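You operate a simulated robot arm through the tools that you are given. There is no shell and no other tool.

The job below is to be done with a simulated robot arm. You get a single attempt, and the scene is never put back.

## Task
Fold the tabbed flap, strap and buckle the carton, then tape the seam with the yellow strip.
Fine: the strip lies along the flap's edge, clear of the strap, which stays buckled.

It is judged by the outcome, as a careful person would: the job done as asked, and still so three seconds after it is handed in. It fails if anything else is knocked over, pushed out of place, dropped, spilled or broken. Flat cloth is picked up by pressing the open fingertips on it (5 to 10 N) and closing them slowly along it; thin cloth reads only 2 to 8 mm in the jaws.

## Robot
A 6-joint arm with a two-finger gripper, fixed in place. Base frame: the origin is at the foot of the arm, x ahead of it, y to its left, z up; the work surface is at about z = 820. Units: mm, rad, N and s.
It reaches about 1298 mm from its shoulder. Its first joint turns from -2.601 to 2.601 rad. Payload 1.57 kg.
The tool frame sits at the grasp point between the pads (the TCP): z along the fingers, y along the line on which they close. The tips reach 21 mm beyond it. The gripper opens to 70 mm. The gripper's body begins 50 mm behind the TCP.
Orientation is that of the tool frame in the base frame, as a unit quaternion [x, y, z, w]. With the fingers straight down and closing along the base's y, the tool's x points along the base's -x, its y along +y and its z along -z.

## Interface
- The arm moves only by the tool servo_tool. Its argument "moves" is a list of rows, each a list of 3 entries, a list of its own where there are three numbers: the gripper command, from -1 (shut) to 1 (fully open), values between in proportion, then the shift along the tool's x, y, z in mm, then the turn, a rotation vector about the tool's x, y, z in rad. In form: [[fingers, [dx, dy, dz], [ax, ay, az]], ...]. A call has 1 to 20 rows; each row shifts and turns the commanded pose from where the row before left it, along the tool's axes as they then stand. A row lasts 0.2 s, in which the tool goes at most 50 mm and 0.15 rad; a call with a longer step from one row to the next is refused whole, and so is a gripper value outside its range. A pose out of reach is approached as far as the arm can. The call stops where the force on the tool passes 40 N (or 10 N more than at its start, if that is more) or the arm is blocked; 0.2 s more then pass. The fingers move at their own pace and stop on an object; they squeeze with about 30 N. The grip force told is the motor's: it shows also when the fingers shut on nothing. Time passes only in rows, and 0.2 s behind the last, so rows that do not move let the fingers close. It gives the time, the measured TCP pose, the force on the tool (base axes), the opening and the grip force at its end, in the units of the frame above (readings bear some noise), with the torque about the TCP (base axes, N m) and any sound that the robot's microphone picked up.
- Cameras (640 x 400 px; columns grow to the right, rows downward): "scene" is fixed at [399, 500.4, 1640.5]; the picture's right is [-0.92, -0.39, 0.00], its down [-0.23, 0.54, -0.81] and it looks along [0.31, -0.75, -0.59] (base axes); focal length 360 px, centre (320, 200). "wrist" rides on the gripper at [79, 4, -81] in the tool frame; the picture's right is [-0.05, 1.00, 0.00], its down [-0.67, -0.04, -0.74] and it looks along [-0.74, -0.04, 0.67] (tool axes); focal length 256 px, centre (320, 200).
- camera(camera): a new picture of that camera. It takes no simulated time.
- move_column(by): slides the trunk up (or, below 0, down) by that many mm; the arm rides with it, the base frame stays. It gives what a move gives, with no picture.
- pixel_to_xyz(camera, pixels): for up to 12 pixels [column, row] of the newest picture of that camera ("zoom" is the newest enlarged one), the place [x, y, z] in the base frame of the surface seen there, good to about 2 mm. It takes no simulated time.
- enlarge(camera, box): a new picture of the part [left, top, right, bottom] of that camera's present view, enlarged. It takes no simulated time.
- job_done(): hands the job in; it is judged then, once.

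Leave the gripper open and the arm clear of the work at the hand-in unless told otherwise.

The tools are called after "Request:" by a JSON object that holds its "fn" and its "kwargs". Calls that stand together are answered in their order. servo_tool: Moves the arm, as the interface text tells. Its arguments: {"type":"object","properties":{"moves":{"type":"array","items":{"type":"array"}}},"required":["moves"]} The other tools are called the same way: move_column (by) slides the trunk up or down; camera (camera) takes a picture; pixel_to_xyz (camera, pixels) gives the place of the surface under pixels of a picture; enlarge (camera, box) takes an enlarged picture of a part of a camera's view; job_done () hands the job in.

At the start:

```text
time: 0.0
ee_pos: [454.4, -400.1, 1236.2]
tcp_rot: [0.0, 1.0, 0.0, 0.0]
wrist_force: [-0.4, 0.5, -0.7]
ft_torque: [0.02, 0.01, -0.02]
grip_width: 69.8
gripper_force: 0.0
trunk travel left (down, up): [-917.0, 53.0]
```

scene: 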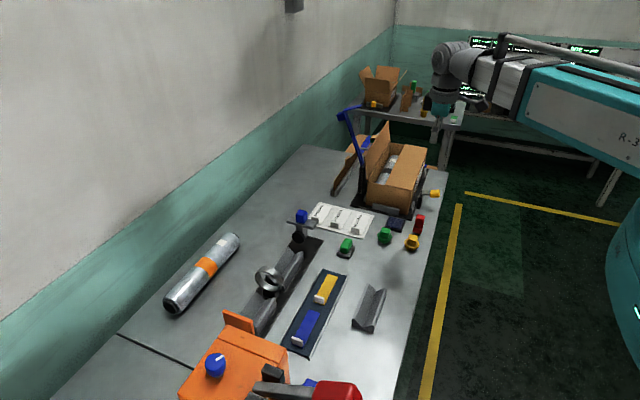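
wrist: 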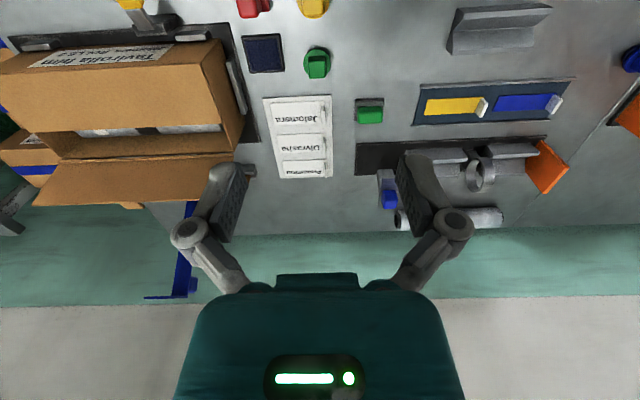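

I see the bench with a carton near scene pixel (395,175), and the yellow strip near (326,289). I'll start by taking enlarged pictures of the carton and the tool area.

Request:
{"fn": "enlarge", "kwargs": {"camera": "scene", "box": [320, 90, 460, 260]}}

Request:
{"fn": "enlarge", "kwargs": {"camera": "wrist", "box": [0, 0, 340, 220]}}

Request:
{"fn": "enlarge", "kwargs": {"camera": "scene", "box": [220, 190, 420, 400]}}

```text
2.35 times, centred on (390, 175) of scene
```

zoom: 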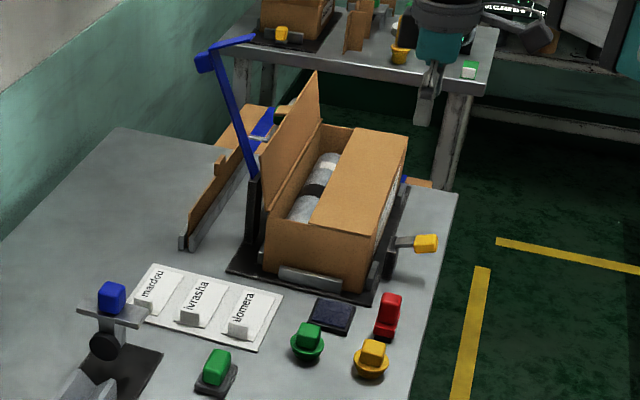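

```text
1.82 times, centred on (170, 110) of wrist
```

zoom: 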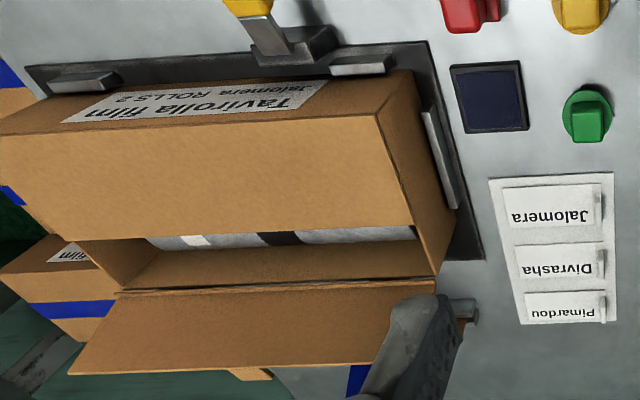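

```text
1.90 times, centred on (320, 295) of scene
```

zoom: 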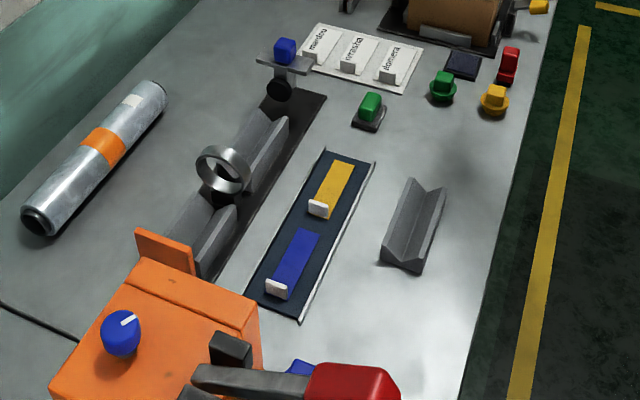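

The carton sits in a black fixture, with a near flap closed, a far flap standing, and a blue arm or strap on a post. I'll read the coordinates of several points in the scene picture.

Request:
{"fn": "camera", "kwargs": {"camera": "scene"}}

Request:
{"fn": "pixel_to_xyz", "kwargs": {"camera": "scene", "pixels": [[388, 125], [366, 168], [410, 215], [426, 145], [392, 190], [434, 193], [345, 115], [362, 108], [368, 205], [352, 160], [397, 224], [300, 215]]}}

Request:
{"fn": "pixel_to_xyz", "kwargs": {"camera": "scene", "pixels": [[326, 289], [318, 299], [336, 278], [307, 326], [297, 341], [346, 245], [385, 236], [412, 242], [419, 224], [302, 216], [370, 310], [268, 278]]}}

Request:
{"fn": "enlarge", "kwargs": {"camera": "scene", "box": [330, 95, 410, 215]}}

```text
taken
```

scene: 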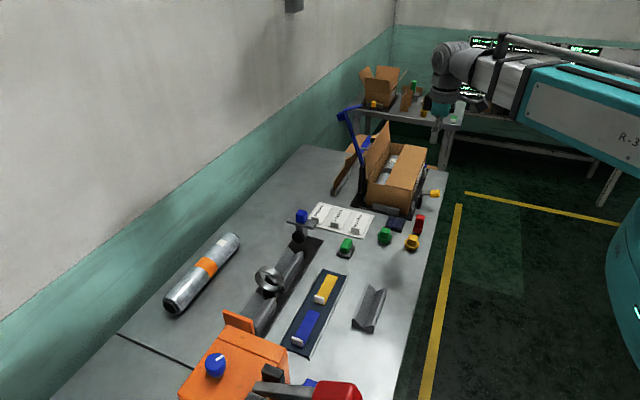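

```text
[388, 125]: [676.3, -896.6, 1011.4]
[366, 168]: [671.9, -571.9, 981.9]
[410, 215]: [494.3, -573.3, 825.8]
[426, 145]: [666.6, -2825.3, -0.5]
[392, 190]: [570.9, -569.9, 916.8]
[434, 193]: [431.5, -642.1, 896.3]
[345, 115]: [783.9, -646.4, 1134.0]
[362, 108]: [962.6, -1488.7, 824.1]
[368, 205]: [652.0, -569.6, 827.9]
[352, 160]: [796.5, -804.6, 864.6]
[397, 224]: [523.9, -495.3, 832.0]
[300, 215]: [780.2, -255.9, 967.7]
```

```text
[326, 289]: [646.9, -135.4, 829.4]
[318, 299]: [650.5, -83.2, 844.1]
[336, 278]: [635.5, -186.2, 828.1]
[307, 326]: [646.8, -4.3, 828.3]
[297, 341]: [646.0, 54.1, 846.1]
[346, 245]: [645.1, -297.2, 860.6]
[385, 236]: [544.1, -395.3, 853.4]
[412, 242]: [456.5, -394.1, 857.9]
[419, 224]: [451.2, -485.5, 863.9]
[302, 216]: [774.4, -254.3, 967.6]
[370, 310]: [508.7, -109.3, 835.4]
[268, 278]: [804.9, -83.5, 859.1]
```

```text
3.33 times, centred on (370, 155) of scene
```

zoom: 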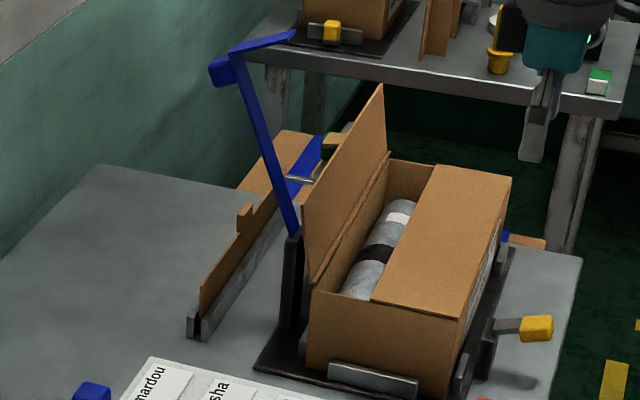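

The carton spans about x 490–670, y −570 to −830, with its top at about z 980. I'll move the wrist camera over the carton at a safe height, along −y and a little back toward the robot.

Request:
{"fn": "servo_tool", "kwargs": {"moves": [[1, [20, -45, 0], [0, 0, 0]], [1, [20, -45, 0], [0, 0, 0]], [1, [20, -45, 0], [0, 0, 0]], [1, [20, -45, 0], [0, 0, 0]], [1, [20, -45, 0], [0, 0, 0]], [1, [20, -45, 0], [0, 0, 0]], [1, [0, -30, 0], [0, 0, 0]], [1, [0, 0, 0], [0, 0, 0]]]}}

Request:
{"fn": "camera", "kwargs": {"camera": "wrist"}}

Request:
{"fn": "camera", "kwargs": {"camera": "scene"}}

```text
time: 1.8
ee_pos: [332.9, -701.0, 1236.7]
tcp_rot: [0.0, 1.0, 0.0, 0.0]
wrist_force: [-0.9, 0.4, 1.3]
ft_torque: [-0.02, -0.02, 0.0]
grip_width: 70.4
gripper_force: 0.1
trunk travel left (down, up): [-917.0, 53.0]
```

```text
taken
```

wrist: 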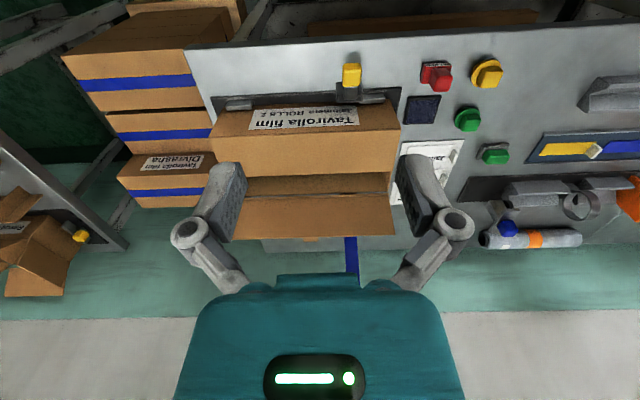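

```text
taken
```

scene: 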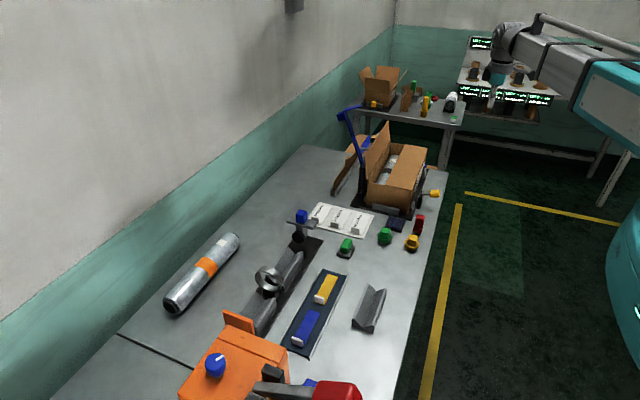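

I'll enlarge the carton in the wrist view.

Request:
{"fn": "enlarge", "kwargs": {"camera": "wrist", "box": [200, 50, 460, 290]}}

Request:
{"fn": "pixel_to_xyz", "kwargs": {"camera": "wrist", "pixels": [[213, 138], [213, 175], [397, 172], [398, 132], [246, 180], [388, 195], [243, 239], [392, 234], [351, 75], [345, 96], [352, 255], [246, 195]]}}

```text
1.67 times, centred on (330, 170) of wrist
```

zoom: 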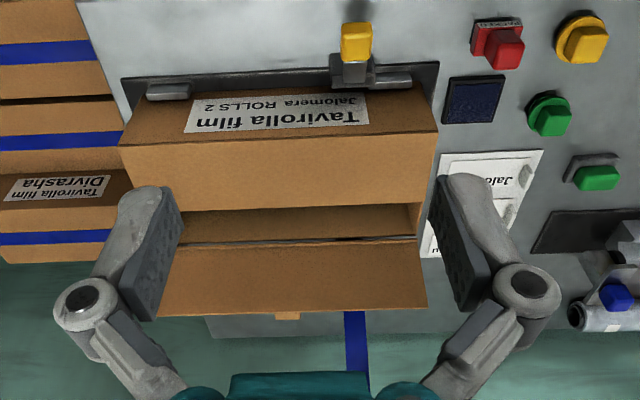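

```text
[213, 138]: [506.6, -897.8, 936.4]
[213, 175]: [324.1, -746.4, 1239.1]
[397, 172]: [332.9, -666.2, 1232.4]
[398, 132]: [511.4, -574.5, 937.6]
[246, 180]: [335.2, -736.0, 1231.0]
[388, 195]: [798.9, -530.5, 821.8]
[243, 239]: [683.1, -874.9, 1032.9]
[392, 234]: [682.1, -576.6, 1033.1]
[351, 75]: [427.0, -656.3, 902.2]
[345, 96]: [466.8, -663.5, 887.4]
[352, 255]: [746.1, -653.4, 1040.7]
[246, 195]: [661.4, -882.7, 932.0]
```

The carton is at x 506–665 and y −575 to −898, with its top near z 936. The far flap stands up to z 1033. I'll tilt the gripper so the camera looks straight down, and move above the carton.

Request:
{"fn": "servo_tool", "kwargs": {"moves": [[1, [0, 0, -40], [0, 0, 0]], [1, [0, 0, -40], [0, 0, 0]], [1, [-40, 0, 0], [0, 0, 0]], [1, [-40, 0, 0], [0, 0, 0]], [1, [-40, 0, 0], [0, 0, 0]], [1, [0, 0, 0], [0, 0.15, 0]], [1, [0, 0, 0], [0, 0.15, 0]], [1, [0, 0, 0], [0, 0.15, 0]], [1, [0, 0, 0], [0, 0.15, 0]], [1, [0, 0, 0], [0, 0, 0]]]}}

Request:
{"fn": "camera", "kwargs": {"camera": "wrist"}}

```text
time: 4.0
ee_pos: [456.2, -700.9, 1268.5]
tcp_rot: [0.0, 0.955, 0.0, -0.296]
wrist_force: [-0.5, -0.3, -0.7]
ft_torque: [-0.02, 0.0, -0.03]
grip_width: 70.3
gripper_force: 0.0
out of reach, approached as far as the arm can: row 1, 2, 7, 8, 9
trunk travel left (down, up): [-917.0, 53.0]
```

```text
taken
```

wrist: 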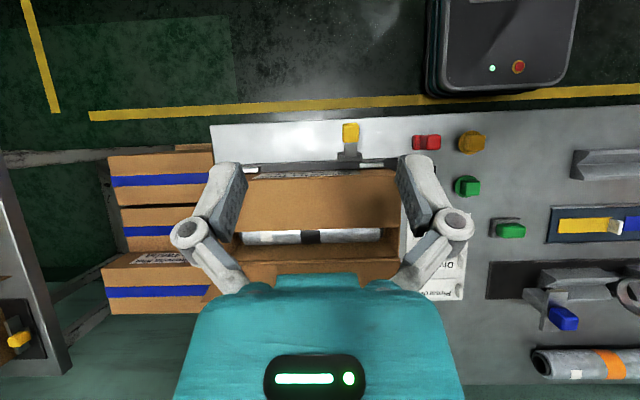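

I can see the carton's contents (a film roll) and the far flap, but not the strap behind it. I'll raise the column for reach, then move further along +x to look at the flap and strap from above.

Request:
{"fn": "move_column", "kwargs": {"by": 50}}

```text
time: 4.9
ee_pos: [456.1, -701.1, 1318.8]
tcp_rot: [0.0, 0.956, 0.0, -0.295]
wrist_force: [0.0, -0.5, -0.6]
ft_torque: [0.0, -0.02, -0.01]
grip_width: 69.8
gripper_force: 0.1
trunk travel left (down, up): [-967.0, 3.0]
```

I'm moving base +x in 40 mm steps, which combines tool −x and −z.

Request:
{"fn": "servo_tool", "kwargs": {"moves": [[1, [-33, 0, -22.6], [0, 0, 0]], [1, [-33, 0, -22.6], [0, 0, 0]], [1, [-33, 0, -22.6], [0, 0, 0]], [1, [-33, 0, -22.6], [0, 0, 0]], [1, [0, 0, 0], [0, 0, 0]]]}}

Request:
{"fn": "camera", "kwargs": {"camera": "wrist"}}

```text
time: 6.1
ee_pos: [616.6, -701.0, 1317.2]
tcp_rot: [0.0, 0.956, 0.0, -0.294]
wrist_force: [-0.3, 0.2, 0.1]
ft_torque: [-0.02, -0.01, 0.01]
grip_width: 69.7
gripper_force: 0.0
trunk travel left (down, up): [-967.0, 3.0]
```

```text
taken
```

wrist: 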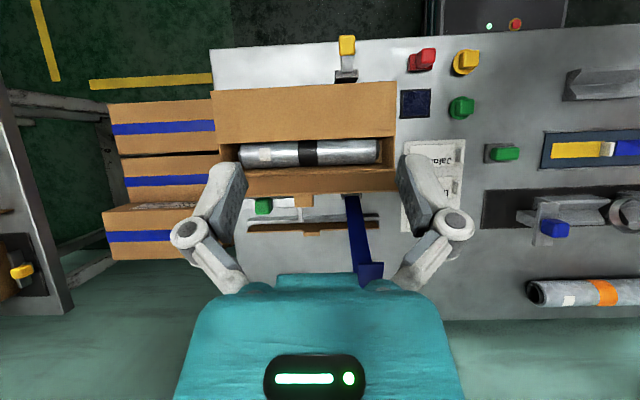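

Request:
{"fn": "enlarge", "kwargs": {"camera": "wrist", "box": [200, 20, 480, 300]}}

Request:
{"fn": "pixel_to_xyz", "kwargs": {"camera": "wrist", "pixels": [[214, 92], [394, 85], [218, 139], [394, 133], [250, 172], [390, 170], [265, 206], [305, 200], [352, 210], [370, 273], [345, 75], [347, 45]]}}

```text
1.43 times, centred on (340, 160) of wrist
```

zoom: 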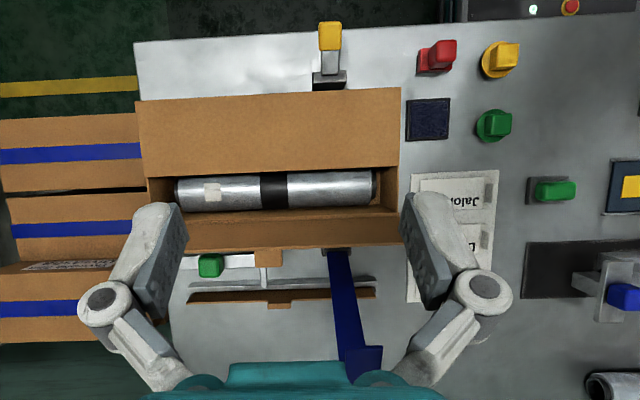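

```text
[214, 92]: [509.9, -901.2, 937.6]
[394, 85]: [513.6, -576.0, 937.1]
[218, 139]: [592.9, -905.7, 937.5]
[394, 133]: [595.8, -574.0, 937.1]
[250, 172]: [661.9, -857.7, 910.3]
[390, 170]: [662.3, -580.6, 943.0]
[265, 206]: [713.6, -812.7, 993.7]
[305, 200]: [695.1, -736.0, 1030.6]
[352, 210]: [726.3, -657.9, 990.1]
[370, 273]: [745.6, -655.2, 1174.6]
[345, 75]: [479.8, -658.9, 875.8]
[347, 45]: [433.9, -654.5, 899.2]
```

The standing flap has a tab at its free edge (about (695, −736, 1031)). The blue strap is an L-shaped arm on a post behind the carton, and the yellow lever at the front is the buckle. There is also something green behind the flap. I'll move the camera further along +x for a better look at the rear.

Request:
{"fn": "servo_tool", "kwargs": {"moves": [[1, [-33, 0, -22.6], [0, 0, 0]], [1, [-33, 0, -22.6], [0, 0, 0]], [1, [-33, 0, -22.6], [0, 0, 0]], [1, [0, 0, 0], [0, 0.1, 0]], [1, [0, 0, 0], [0, 0, 0]]]}}

Request:
{"fn": "camera", "kwargs": {"camera": "wrist"}}

Request:
{"fn": "enlarge", "kwargs": {"camera": "wrist", "box": [200, 20, 480, 300]}}

```text
time: 7.3
ee_pos: [733.1, -705.9, 1322.3]
tcp_rot: [-0.003, 0.951, -0.009, -0.309]
wrist_force: [0.1, 0.0, 0.1]
ft_torque: [0.01, 0.01, -0.02]
grip_width: 70.1
gripper_force: 0.1
out of reach, approached as far as the arm can: row 4
trunk travel left (down, up): [-967.0, 3.0]
```

```text
taken
```

wrist: 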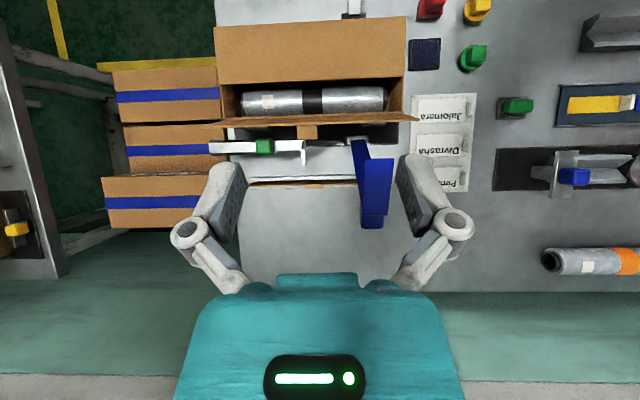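

```text
1.43 times, centred on (340, 160) of wrist
```

zoom: 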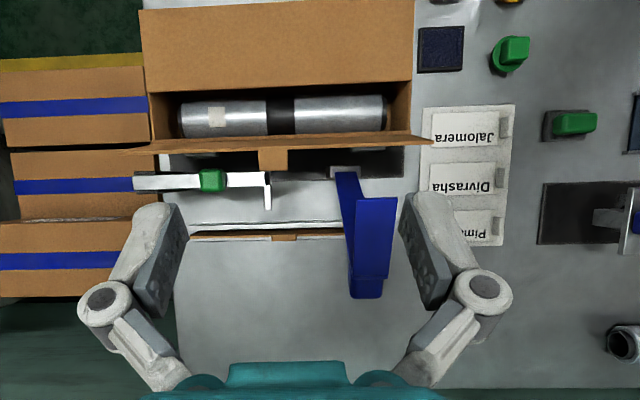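

A bar with a green grip and a hooked end is visible behind the flap. I'll measure its points, the strap and the flap edge.

Request:
{"fn": "pixel_to_xyz", "kwargs": {"camera": "wrist", "pixels": [[212, 147], [240, 147], [264, 146], [300, 145], [304, 160], [304, 150], [310, 131], [215, 125], [416, 117], [372, 158], [370, 224], [388, 160]]}}

Request:
{"fn": "pixel_to_xyz", "kwargs": {"camera": "wrist", "pixels": [[362, 145], [356, 140], [345, 140], [358, 150], [384, 190], [363, 190], [366, 210], [310, 180], [260, 182], [345, 182], [322, 143], [230, 132]]}}

Request:
{"fn": "enlarge", "kwargs": {"camera": "wrist", "box": [200, 100, 420, 240]}}

```text
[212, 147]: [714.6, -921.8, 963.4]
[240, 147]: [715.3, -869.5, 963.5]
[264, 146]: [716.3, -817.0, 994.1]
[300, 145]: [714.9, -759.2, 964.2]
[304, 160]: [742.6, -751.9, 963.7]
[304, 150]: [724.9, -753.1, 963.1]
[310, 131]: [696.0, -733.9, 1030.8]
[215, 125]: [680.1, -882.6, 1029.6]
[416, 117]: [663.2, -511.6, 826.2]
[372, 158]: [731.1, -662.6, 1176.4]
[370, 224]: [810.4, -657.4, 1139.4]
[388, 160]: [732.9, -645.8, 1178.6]
```

```text
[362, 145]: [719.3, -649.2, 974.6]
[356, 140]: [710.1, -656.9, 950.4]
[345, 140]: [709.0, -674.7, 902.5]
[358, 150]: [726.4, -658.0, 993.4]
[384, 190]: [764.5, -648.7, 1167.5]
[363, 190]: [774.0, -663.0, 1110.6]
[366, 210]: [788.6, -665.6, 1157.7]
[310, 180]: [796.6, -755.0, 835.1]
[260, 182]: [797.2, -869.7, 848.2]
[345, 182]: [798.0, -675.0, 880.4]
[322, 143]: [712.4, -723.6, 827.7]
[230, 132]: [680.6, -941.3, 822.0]
```

```text
2.86 times, centred on (310, 170) of wrist
```

zoom: 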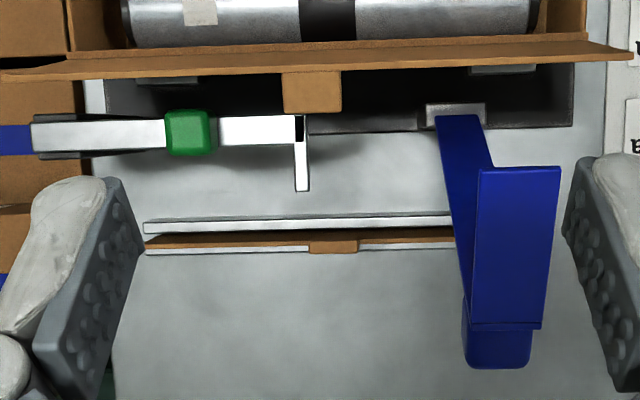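

The bar sits at z≈963, x≈715, from y −922 to −755, with a green grip on top. I'll look at it from the scene camera and see how it is supported.

Request:
{"fn": "enlarge", "kwargs": {"camera": "scene", "box": [330, 100, 410, 150]}}

Request:
{"fn": "enlarge", "kwargs": {"camera": "scene", "box": [380, 170, 460, 220]}}

```text
8.00 times, centred on (370, 125) of scene
```

zoom: 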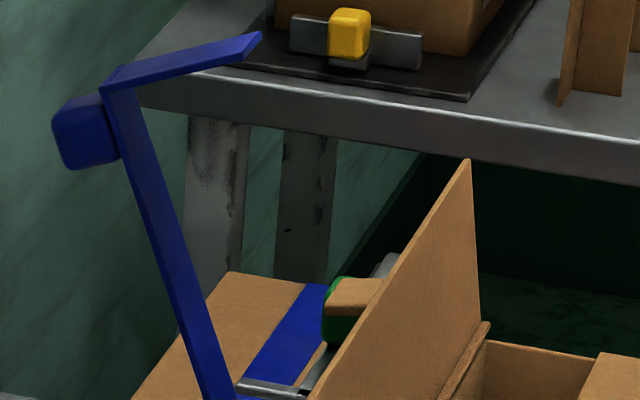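

```text
8.00 times, centred on (420, 195) of scene
```

zoom: 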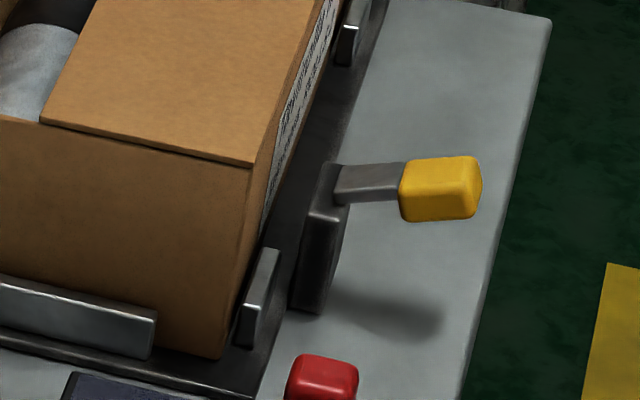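

The strap has a blue grip block at its outer corner, and the buckle lever sticks out toward the robot. To see how the green-gripped bar is mounted, I'll move the camera to the +y side of the carton and turn it to look along −y.

Request:
{"fn": "servo_tool", "kwargs": {"moves": [[1, [0, 40, 0], [0, -0.14, 0]], [1, [0, 40, 0], [0, -0.14, 0]], [1, [0, 40, 0], [0, -0.14, 0]], [1, [0, 40, 0], [0, -0.14, 0]], [1, [0, 40, 0], [0, -0.07, 0]], [1, [0, 40, 0], [0, 0, 0]], [1, [0, 40, 0], [0, 0, 0]], [1, [0, 40, 0], [0, 0, 0]], [1, [0, 0, 0], [0, 0, 0]]]}}

```text
time: 9.3
ee_pos: [731.7, -384.5, 1286.6]
tcp_rot: [-0.007, 1.0, -0.008, 0.001]
wrist_force: [-0.8, -0.3, 0.5]
ft_torque: [0.01, -0.01, 0.02]
grip_width: 70.1
gripper_force: 0.1
out of reach, approached as far as the arm can: row 1, 2, 3, 4
trunk travel left (down, up): [-967.0, 3.0]
```

Now I'll yaw the tool by about +90° about its z so the camera looks along −y.

Request:
{"fn": "servo_tool", "kwargs": {"moves": [[1, [0, 0, 0], [0, 0, 0.15]], [1, [0, 0, 0], [0, 0, 0.15]], [1, [0, 0, 0], [0, 0, 0.15]], [1, [0, 0, 0], [0, 0, 0.15]], [1, [0, 0, 0], [0, 0, 0.15]], [1, [0, 0, 0], [0, 0, 0.15]], [1, [0, 0, 0], [0, 0, 0.15]], [1, [0, 0, 0], [0, 0, 0.15]], [1, [0, 0, 0], [0, 0, 0.15]], [1, [0, 0, 0], [0, 0, 0.15]], [1, [0, 0, 0], [0, 0, 0.07]], [1, [0, 0, 0], [0, 0, 0]]]}}

Request:
{"fn": "camera", "kwargs": {"camera": "wrist"}}

Request:
{"fn": "camera", "kwargs": {"camera": "scene"}}

```text
time: 11.9
ee_pos: [728.3, -385.7, 1286.0]
tcp_rot: [0.703, 0.712, -0.005, 0.006]
wrist_force: [-0.5, 0.1, -0.8]
ft_torque: [0.0, 0.02, 0.02]
grip_width: 70.0
gripper_force: 0.1
out of reach, approached as far as the arm can: row 5
trunk travel left (down, up): [-967.0, 3.0]
```

```text
taken
```

wrist: 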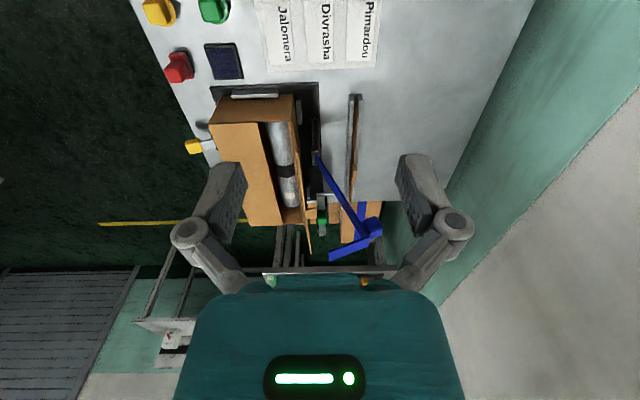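

```text
taken
```

scene: 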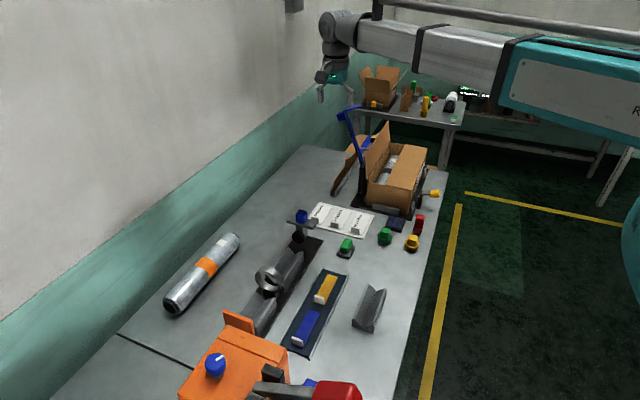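

Request:
{"fn": "enlarge", "kwargs": {"camera": "wrist", "box": [180, 70, 400, 280]}}

Request:
{"fn": "pixel_to_xyz", "kwargs": {"camera": "wrist", "pixels": [[295, 95], [282, 100], [270, 120], [212, 122], [318, 155], [364, 240], [375, 225], [332, 258], [322, 225], [194, 147], [207, 143], [306, 205]]}}

```text
1.90 times, centred on (290, 175) of wrist
```

zoom: 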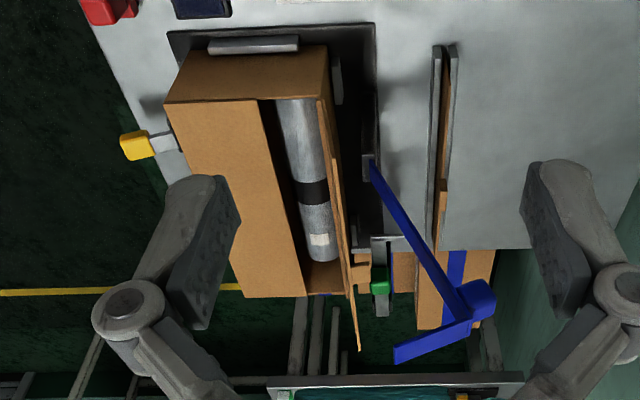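

```text
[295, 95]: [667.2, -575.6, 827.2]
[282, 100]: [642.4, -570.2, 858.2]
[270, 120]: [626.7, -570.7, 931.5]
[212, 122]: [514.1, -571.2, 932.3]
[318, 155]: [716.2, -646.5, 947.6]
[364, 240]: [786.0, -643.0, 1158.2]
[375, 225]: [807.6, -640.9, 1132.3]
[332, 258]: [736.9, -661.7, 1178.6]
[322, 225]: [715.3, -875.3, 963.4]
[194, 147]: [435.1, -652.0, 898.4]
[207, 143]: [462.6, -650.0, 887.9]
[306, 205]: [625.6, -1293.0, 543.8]
```

I'll lower the camera by about 120 mm in this clear space (strap and carton are at y < −570) to see the bar's mounting.

Request:
{"fn": "servo_tool", "kwargs": {"moves": [[1, [0, 0, 40], [0, 0, 0]], [1, [0, 0, 40], [0, 0, 0]], [1, [0, 0, 40], [0, 0, 0]], [1, [-20, 0, 40], [0, 0, 0]], [1, [-20, 0, 0], [0, 0, 0]], [1, [0, 0, 0], [0, 0, 0]]]}}

Request:
{"fn": "enlarge", "kwargs": {"camera": "wrist", "box": [160, 60, 460, 300]}}

```text
time: 13.3
ee_pos: [725.1, -425.5, 1285.6]
tcp_rot: [0.702, 0.712, -0.005, 0.006]
wrist_force: [-0.2, 0.3, -0.6]
ft_torque: [0.0, 0.01, -0.03]
grip_width: 70.1
gripper_force: 0.0
out of reach, approached as far as the arm can: row 1, 2, 3, 4
trunk travel left (down, up): [-967.0, 3.0]
```

```text
1.67 times, centred on (310, 180) of wrist
```

zoom: 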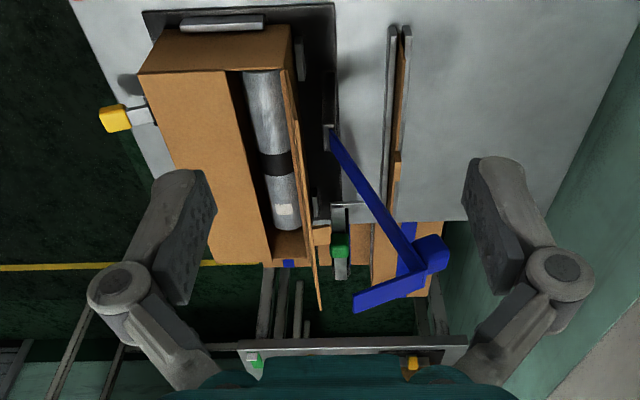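

The arm cannot go lower from here by itself. The trunk has 967 mm of downward travel, so I'll lower the trunk by 120 mm and look again. The space around the gripper is clear.

Request:
{"fn": "move_column", "kwargs": {"by": -120}}

Request:
{"fn": "enlarge", "kwargs": {"camera": "wrist", "box": [160, 60, 460, 300]}}

Request:
{"fn": "camera", "kwargs": {"camera": "scene"}}

```text
time: 14.8
ee_pos: [725.6, -424.6, 1165.6]
tcp_rot: [0.702, 0.712, -0.005, 0.006]
wrist_force: [-0.4, 0.1, -0.2]
ft_torque: [-0.03, -0.01, -0.02]
grip_width: 70.1
gripper_force: 0.0
trunk travel left (down, up): [-847.0, 123.0]
```

```text
1.67 times, centred on (310, 180) of wrist
```

zoom: 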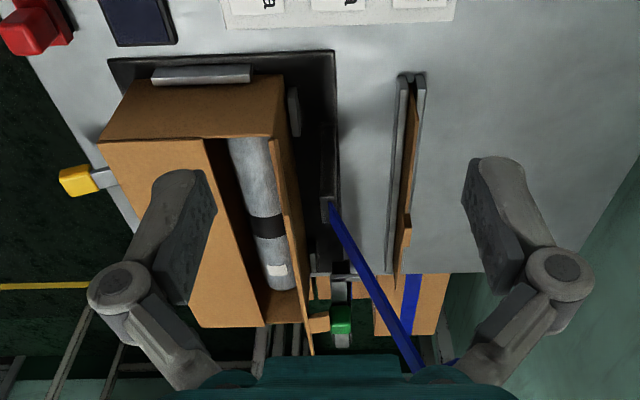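

```text
taken
```

scene: 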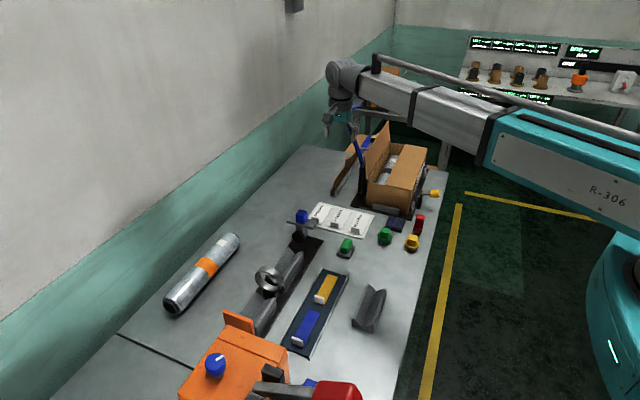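

I'll zoom in further on the green grip area (wrist pixel about (322,246)).

Request:
{"fn": "enlarge", "kwargs": {"camera": "wrist", "box": [270, 190, 390, 270]}}

Request:
{"fn": "pixel_to_xyz", "kwargs": {"camera": "zoom", "pixels": [[320, 350], [320, 300], [320, 200], [260, 230], [370, 180], [225, 330]]}}

```text
5.00 times, centred on (330, 230) of wrist
```

zoom: 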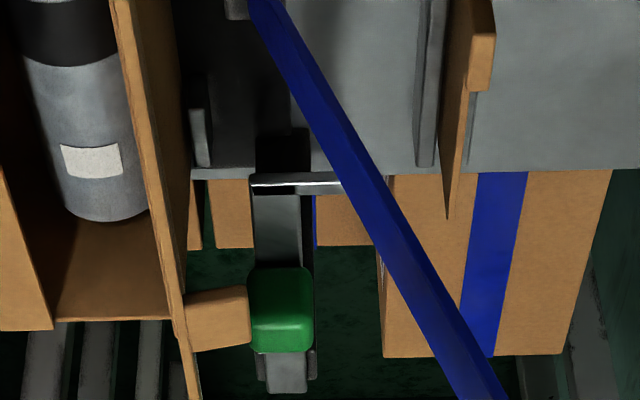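

```text
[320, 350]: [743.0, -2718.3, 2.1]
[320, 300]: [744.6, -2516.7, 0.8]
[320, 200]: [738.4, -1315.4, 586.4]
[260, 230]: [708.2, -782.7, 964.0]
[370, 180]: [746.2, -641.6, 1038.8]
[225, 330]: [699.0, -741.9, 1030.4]
```

The tab sticks out behind the flap's top edge, clear of the bar. The plan is to push the flap over with closed fingers at y≈−780, between the tab and the green grip and away from the strap. First I'll yaw back to the default orientation.

Request:
{"fn": "servo_tool", "kwargs": {"moves": [[1, [0, -25, 0], [0, 0, 0]], [1, [0, -25, 0], [0, 0, 0]], [1, [0, -25, 0], [0, 0, 0]], [1, [0, -25, 0], [0, 0, 0]], [-1, [0, 0, 0], [0, 0, -0.15]], [-1, [0, 0, 0], [0, 0, -0.15]], [-1, [0, 0, 0], [0, 0, -0.15]], [-1, [0, 0, 0], [0, 0, -0.15]], [-1, [0, 0, 0], [0, 0, -0.15]], [-1, [0, 0, 0], [0, 0, -0.15]], [-1, [0, 0, 0], [0, 0, -0.15]], [-1, [0, 0, 0], [0, 0, -0.15]], [-1, [0, 0, 0], [0, 0, -0.15]], [-1, [0, 0, 0], [0, 0, -0.15]], [-1, [0, 0, 0], [0, 0, -0.085]], [-1, [0, 0, 0], [0, 0, 0]]]}}

```text
time: 18.2
ee_pos: [625.8, -426.1, 1165.6]
tcp_rot: [-0.015, 1.0, -0.008, 0.0]
wrist_force: [-0.4, -0.3, -0.1]
ft_torque: [-0.01, 0.01, 0.02]
grip_width: 0.3
gripper_force: 28.7
trunk travel left (down, up): [-847.0, 123.0]
```

The tool is back at the default orientation with the fingers shut. Now I'll travel along −y to y≈−780 at z 1165, which is 110 mm over the flap top, staying at x 626, well in front of the strap tip.

Request:
{"fn": "servo_tool", "kwargs": {"moves": [[-1, [0, -45, 0], [0, 0, 0.01]], [-1, [0, -45, 0], [0, 0, 0.01]], [-1, [0, -45, 0], [0, 0, 0.01]], [-1, [0, -45, 0], [0, 0, 0]], [-1, [0, -45, 0], [0, 0, 0]], [-1, [0, -45, 0], [0, 0, 0]], [-1, [0, -45, 0], [0, 0, 0]], [-1, [0, -40, 0], [0, 0, 0]], [-1, [0, 0, 0], [0, 0, 0]]]}}

Request:
{"fn": "camera", "kwargs": {"camera": "scene"}}

Request:
{"fn": "camera", "kwargs": {"camera": "wrist"}}

```text
time: 20.2
ee_pos: [626.5, -779.1, 1166.9]
tcp_rot: [0.001, 1.0, -0.008, 0.001]
wrist_force: [-0.1, -0.6, 0.2]
ft_torque: [-0.01, 0.04, -0.03]
grip_width: 0.0
gripper_force: 28.6
out of reach, approached as far as the arm can: row 7
trunk travel left (down, up): [-847.0, 123.0]
```

```text
taken
```

scene: 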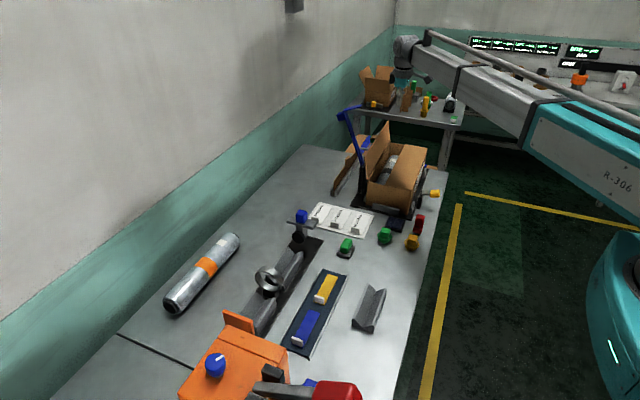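

```text
taken
```

wrist: 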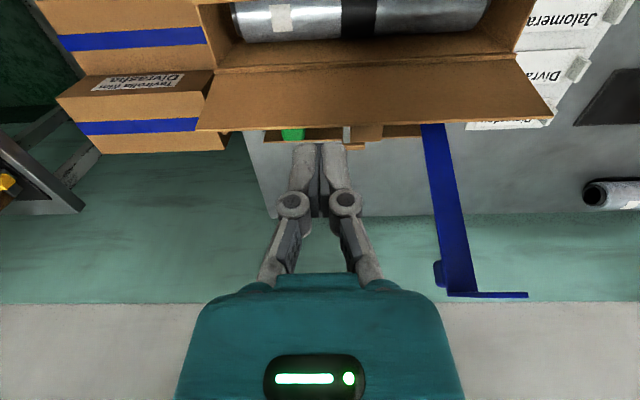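

I'm at (626, −779, 1167). Next I'll move +x to about 715 behind the flap, still at z 1167, in small steps.

Request:
{"fn": "servo_tool", "kwargs": {"moves": [[-1, [-30, 0, 0], [0, 0, 0]], [-1, [-30, 0, 0], [0, 0, 0]], [-1, [-29, 0, 0], [0, 0, 0]], [-1, [0, 0, 0], [0, 0, 0]]]}}

Request:
{"fn": "camera", "kwargs": {"camera": "wrist"}}

```text
time: 21.2
ee_pos: [716.5, -780.6, 1165.1]
tcp_rot: [0.001, 1.0, -0.008, 0.001]
wrist_force: [-0.1, 0.4, 0.1]
ft_torque: [-0.02, 0.02, -0.03]
grip_width: 0.0
gripper_force: 28.2
trunk travel left (down, up): [-847.0, 123.0]
```

```text
taken
```

wrist: 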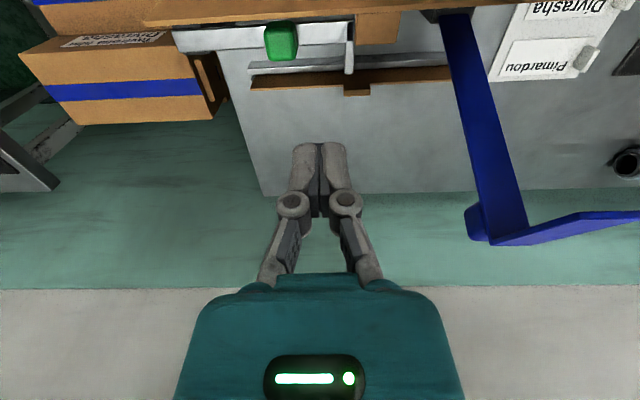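

A clear view of the bar now; I'll enlarge it and measure the tab and the grip.

Request:
{"fn": "enlarge", "kwargs": {"camera": "wrist", "box": [160, 0, 480, 110]}}

Request:
{"fn": "pixel_to_xyz", "kwargs": {"camera": "wrist", "pixels": [[355, 30], [397, 30], [376, 42], [376, 15], [280, 38], [266, 50], [298, 50], [350, 60], [350, 25], [180, 38], [200, 55], [330, 35]]}}

```text
2.00 times, centred on (320, 55) of wrist
```

zoom: 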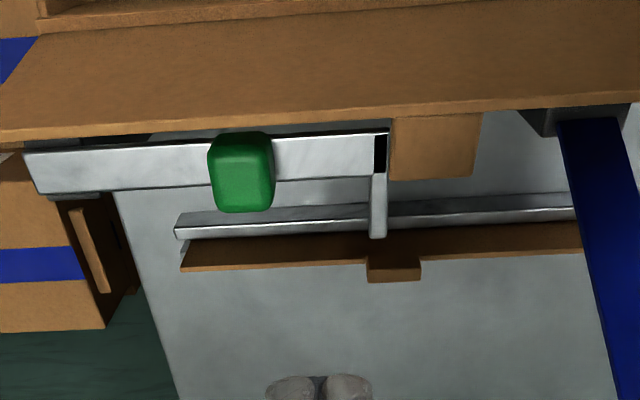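

```text
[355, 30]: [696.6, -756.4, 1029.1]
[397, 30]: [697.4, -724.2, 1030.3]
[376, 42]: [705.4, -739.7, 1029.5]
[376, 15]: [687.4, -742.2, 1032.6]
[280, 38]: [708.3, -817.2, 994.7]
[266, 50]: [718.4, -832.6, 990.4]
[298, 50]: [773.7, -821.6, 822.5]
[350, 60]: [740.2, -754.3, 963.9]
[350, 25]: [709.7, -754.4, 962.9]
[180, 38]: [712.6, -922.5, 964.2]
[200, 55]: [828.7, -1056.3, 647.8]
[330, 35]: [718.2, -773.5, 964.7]
```

The tab is a lip at the flap's top edge (x 683–708, y −757 to −720, z 1030). My closed fingers at y −780±10 fit between the tab and the green grip (y −802 to −833, top z 994). I'll descend behind the flap to TCP z≈1032 in small steps, watching the forces.

Request:
{"fn": "servo_tool", "kwargs": {"moves": [[-1, [0, 0, 35], [0, 0, 0]], [-1, [0, 0, 35], [0, 0, 0]], [-1, [0, 0, 30], [0, 0, 0]], [-1, [0, 0, 20], [0, 0, 0]], [-1, [0, 0, 12], [0, 0, 0]], [-1, [0, 0, 0], [0, 0, 0]]]}}

Request:
{"fn": "camera", "kwargs": {"camera": "wrist"}}

Request:
{"fn": "enlarge", "kwargs": {"camera": "scene", "box": [320, 60, 460, 230]}}

```text
time: 22.6
ee_pos: [716.5, -780.5, 1164.9]
tcp_rot: [0.0, 1.0, -0.008, 0.001]
wrist_force: [-0.9, -1.2, -0.2]
ft_torque: [-0.04, 0.02, 0.0]
grip_width: 0.1
gripper_force: 28.7
out of reach, approached as far as the arm can: row 1, 2, 3, 4, 5
trunk travel left (down, up): [-847.0, 123.0]
```

```text
taken
```

wrist: 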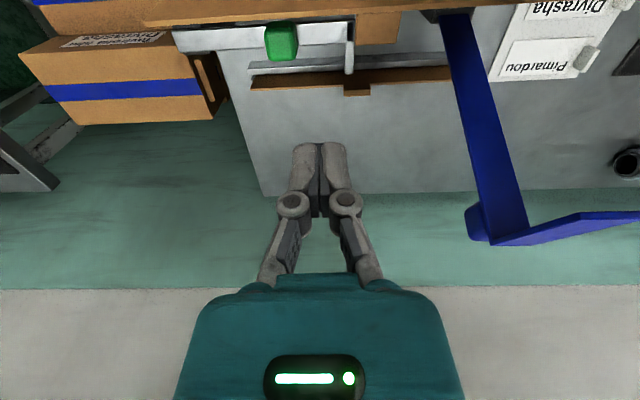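

```text
2.35 times, centred on (390, 145) of scene
```

zoom: 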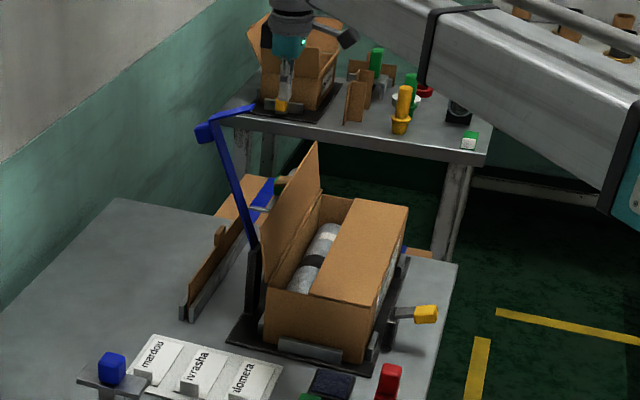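

I now understand: the arm's height is set only by the trunk (z has always tracked the trunk), so vertical motion must use move_column. Before lowering, I'll check how high the forearm runs, so it will not hit the strap (top z≈1180).

Request:
{"fn": "camera", "kwargs": {"camera": "scene"}}

Request:
{"fn": "pixel_to_xyz", "kwargs": {"camera": "scene", "pixels": [[390, 52], [396, 65], [386, 76], [430, 55], [440, 85], [480, 70], [500, 95], [540, 130], [600, 150], [410, 68], [420, 78], [630, 180]]}}

```text
taken
```

scene: 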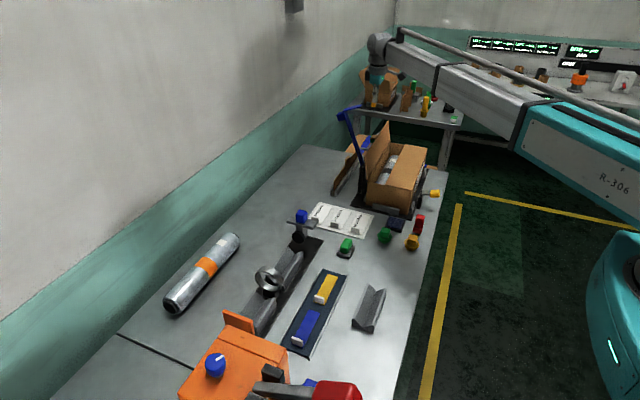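

```text
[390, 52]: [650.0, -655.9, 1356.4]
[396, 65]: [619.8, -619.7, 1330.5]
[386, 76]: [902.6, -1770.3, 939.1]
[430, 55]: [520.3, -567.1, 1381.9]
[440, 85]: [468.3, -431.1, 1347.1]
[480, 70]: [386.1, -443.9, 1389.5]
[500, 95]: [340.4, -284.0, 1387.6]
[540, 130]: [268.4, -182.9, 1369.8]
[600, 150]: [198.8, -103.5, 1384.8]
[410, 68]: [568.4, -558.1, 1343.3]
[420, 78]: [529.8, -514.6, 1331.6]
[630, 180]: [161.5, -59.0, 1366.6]
```

The arm is a straight radial arm. Its forearm underside is about 165 mm above the TCP and passes about 50 mm clear of the strap tip. Now I'll lower the trunk by 133 mm, so the TCP goes to z≈1032 behind the flap.

Request:
{"fn": "move_column", "kwargs": {"by": -100}}

Request:
{"fn": "camera", "kwargs": {"camera": "wrist"}}

```text
time: 23.9
ee_pos: [716.7, -780.4, 1065.0]
tcp_rot: [0.001, 1.0, -0.008, 0.001]
wrist_force: [0.7, -0.4, -0.9]
ft_torque: [0.0, 0.02, 0.02]
grip_width: 0.3
gripper_force: 28.2
trunk travel left (down, up): [-747.0, 223.0]
```

```text
taken
```

wrist: 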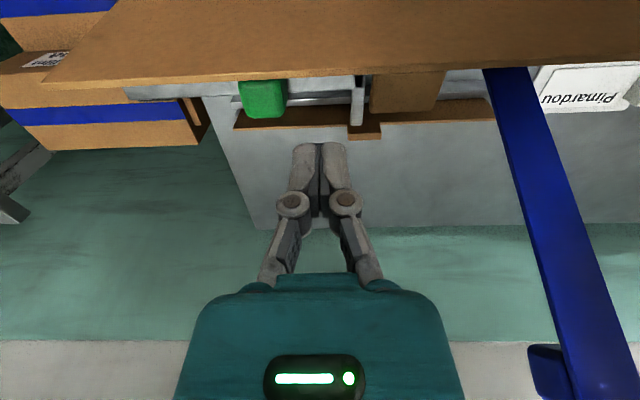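

The fingers are behind the flap, between the green grip and the tab. I'll lower another 33 mm.

Request:
{"fn": "move_column", "kwargs": {"by": -33}}

Request:
{"fn": "camera", "kwargs": {"camera": "wrist"}}

```text
time: 24.7
ee_pos: [716.7, -780.6, 1032.0]
tcp_rot: [0.0, 1.0, -0.008, 0.001]
wrist_force: [-0.6, -0.3, 0.3]
ft_torque: [-0.03, 0.01, 0.01]
grip_width: 0.0
gripper_force: 28.6
trunk travel left (down, up): [-714.0, 256.0]
```

```text
taken
```

wrist: 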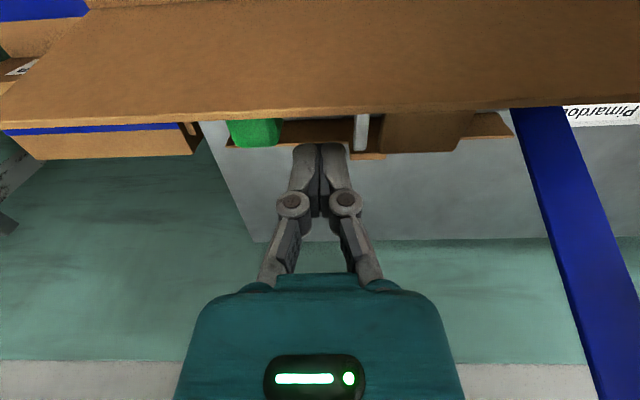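

Now I push toward −x slowly in 8 mm rows, expecting contact after about 28 mm.

Request:
{"fn": "servo_tool", "kwargs": {"moves": [[-1, [10, 0, 0], [0, 0, 0]], [-1, [10, 0, 0], [0, 0, 0]], [-1, [8, 0, 0], [0, 0, 0]], [-1, [8, 0, 0], [0, 0, 0]], [-1, [8, 0, 0], [0, 0, 0]], [-1, [0, 0, 0], [0, 0, 0]]]}}

Request:
{"fn": "camera", "kwargs": {"camera": "wrist"}}

Request:
{"fn": "enlarge", "kwargs": {"camera": "scene", "box": [330, 80, 450, 220]}}

```text
time: 26.1
ee_pos: [672.7, -780.0, 1032.3]
tcp_rot: [0.001, 1.0, -0.008, 0.001]
wrist_force: [0.1, -0.4, -0.1]
ft_torque: [0.0, 0.01, 0.0]
grip_width: 0.0
gripper_force: 28.5
trunk travel left (down, up): [-714.0, 256.0]
```

```text
taken
```

wrist: 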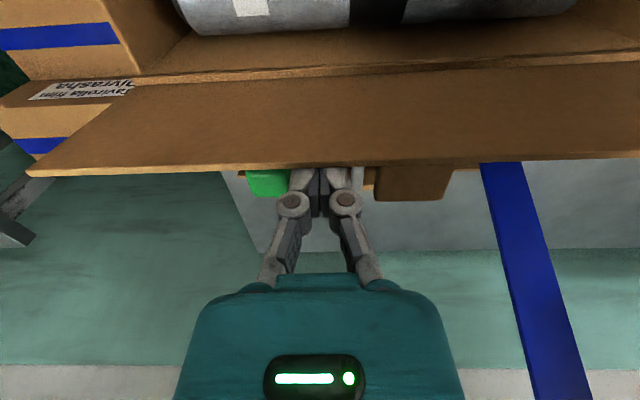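

```text
2.86 times, centred on (390, 150) of scene
```

zoom: 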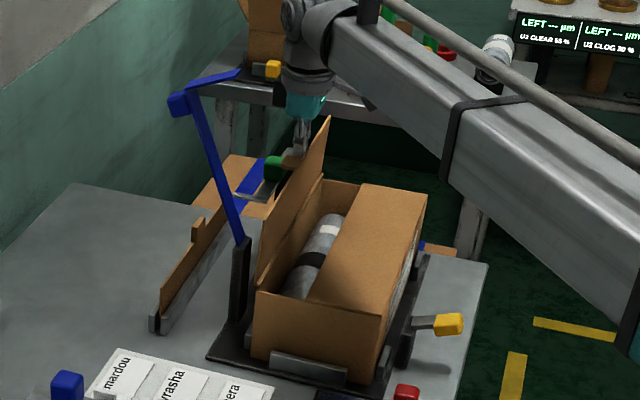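

The flap is being moved with almost no force. I'll continue to x≈634.

Request:
{"fn": "servo_tool", "kwargs": {"moves": [[-1, [8, 0, 0], [0, 0, 0]], [-1, [8, 0, 0], [0, 0, 0]], [-1, [8, 0, 0], [0, 0, 0]], [-1, [8, 0, 0], [0, 0, 0]], [-1, [6, 0, 0], [0, 0, 0]], [-1, [0, 0, 0], [0, 0, 0]]]}}

Request:
{"fn": "enlarge", "kwargs": {"camera": "scene", "box": [330, 80, 450, 220]}}

Request:
{"fn": "camera", "kwargs": {"camera": "wrist"}}

```text
time: 27.5
ee_pos: [634.1, -782.3, 1033.7]
tcp_rot: [0.001, 1.0, -0.008, 0.001]
wrist_force: [-1.0, 0.7, -0.1]
ft_torque: [0.02, 0.0, -0.02]
grip_width: 0.0
gripper_force: 28.6
trunk travel left (down, up): [-714.0, 256.0]
```

```text
2.86 times, centred on (390, 150) of scene
```

zoom: 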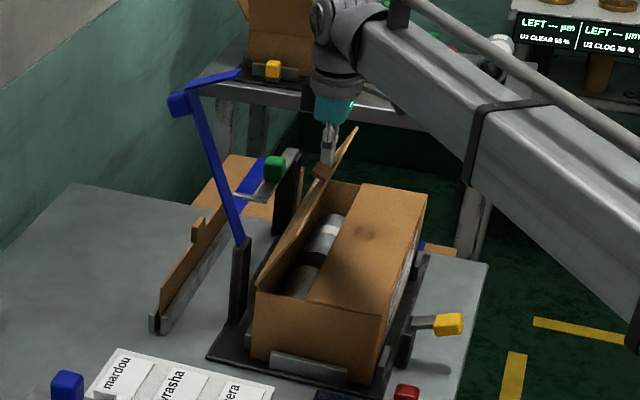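

```text
taken
```

wrist: 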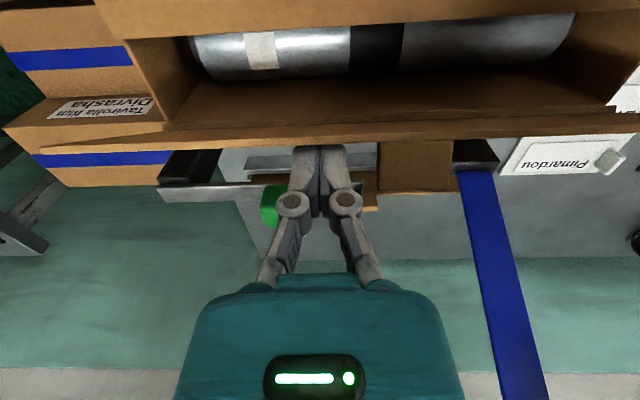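

The flap is folding, at about 25–30°. I also see the green-gripped bar hangs on a black post, so it is a swing arm. I'll continue: push to x≈617 and lower.

Request:
{"fn": "servo_tool", "kwargs": {"moves": [[-1, [6, 0, 0], [0, 0, 0]], [-1, [6, 0, 0], [0, 0, 0]], [-1, [5, 0, 0], [0, 0, 0]], [-1, [0, 0, 0], [0, 0, 0]]]}}

Request:
{"fn": "move_column", "kwargs": {"by": -18}}

Request:
{"fn": "servo_tool", "kwargs": {"moves": [[-1, [5, 0, 0], [0, 0, 0]], [-1, [4, 0, 0], [0, 0, 0]], [-1, [4, 0, 0], [0, 0, 0]], [-1, [0, 0, 0], [0, 0, 0]]]}}

Request:
{"fn": "enlarge", "kwargs": {"camera": "scene", "box": [330, 80, 450, 220]}}

Request:
{"fn": "camera", "kwargs": {"camera": "wrist"}}

```text
time: 28.5
ee_pos: [617.4, -780.8, 1032.4]
tcp_rot: [0.001, 1.0, -0.007, 0.001]
wrist_force: [-0.4, 0.1, -0.4]
ft_torque: [0.0, 0.06, -0.02]
grip_width: 0.0
gripper_force: 28.6
trunk travel left (down, up): [-714.0, 256.0]
```

```text
time: 29.2
ee_pos: [617.7, -779.9, 1014.9]
tcp_rot: [0.001, 1.0, -0.008, 0.0]
wrist_force: [0.9, 0.6, -0.8]
ft_torque: [0.0, 0.01, 0.0]
grip_width: 0.0
gripper_force: 28.6
trunk travel left (down, up): [-696.0, 274.0]
```

```text
time: 30.2
ee_pos: [604.2, -779.6, 1014.9]
tcp_rot: [0.0, 1.0, -0.007, 0.002]
wrist_force: [-0.5, 0.1, -0.1]
ft_torque: [-0.03, -0.04, -0.03]
grip_width: 0.0
gripper_force: 29.0
trunk travel left (down, up): [-696.0, 274.0]
```

```text
2.86 times, centred on (390, 150) of scene
```

zoom: 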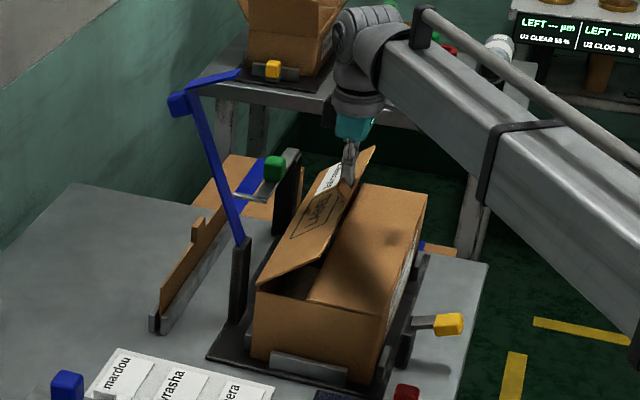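

```text
taken
```

wrist: 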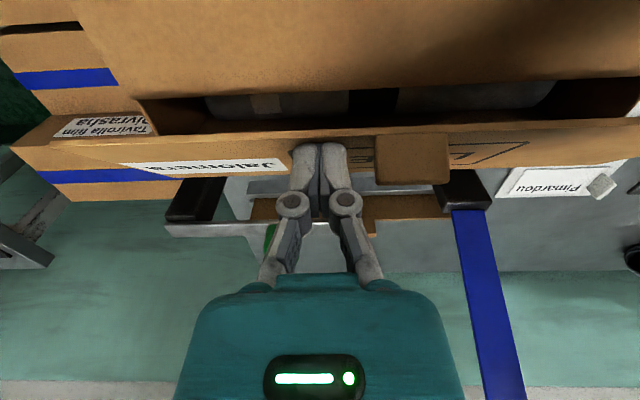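

The flap is at about 50° now; its outer face has printing and an outline that I'll read once it is flat. I'll continue down and in.

Request:
{"fn": "move_column", "kwargs": {"by": -16}}

Request:
{"fn": "servo_tool", "kwargs": {"moves": [[-1, [4, 0, 0], [0, 0, 0]], [-1, [4, 0, 0], [0, 0, 0]], [-1, [0, 0, 0], [0, 0, 0]]]}}

Request:
{"fn": "move_column", "kwargs": {"by": -15}}

Request:
{"fn": "camera", "kwargs": {"camera": "wrist"}}

Request:
{"fn": "enlarge", "kwargs": {"camera": "scene", "box": [330, 80, 450, 220]}}

```text
time: 30.8
ee_pos: [604.9, -781.0, 997.9]
tcp_rot: [0.0, 1.0, -0.008, 0.001]
wrist_force: [0.1, 0.8, -0.1]
ft_torque: [0.04, 0.0, 0.01]
grip_width: 0.1
gripper_force: 28.9
trunk travel left (down, up): [-680.0, 290.0]
```

```text
time: 31.6
ee_pos: [596.0, -779.8, 997.6]
tcp_rot: [0.001, 1.0, -0.008, 0.001]
wrist_force: [-0.9, -0.1, 0.4]
ft_torque: [0.0, -0.02, -0.02]
grip_width: 0.2
gripper_force: 28.4
trunk travel left (down, up): [-680.0, 290.0]
```

```text
time: 32.2
ee_pos: [597.8, -780.5, 983.3]
tcp_rot: [0.001, 1.0, -0.008, 0.001]
wrist_force: [-0.1, -0.7, 0.7]
ft_torque: [0.01, 0.01, 0.04]
grip_width: 0.1
gripper_force: 28.3
trunk travel left (down, up): [-665.0, 305.0]
```

```text
taken
```

wrist: 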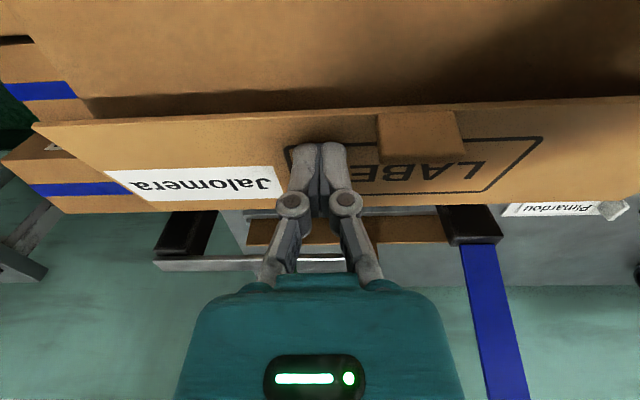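

```text
2.86 times, centred on (390, 150) of scene
```

zoom: 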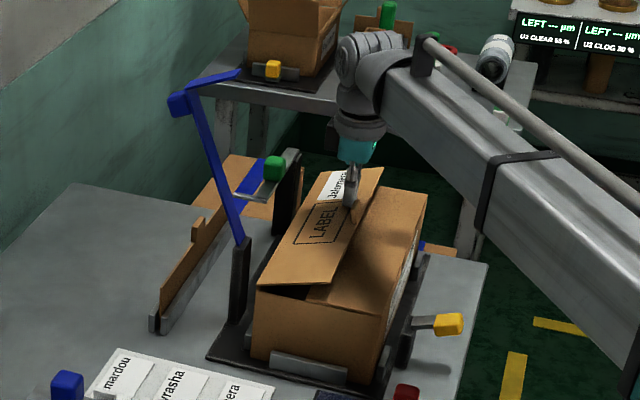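

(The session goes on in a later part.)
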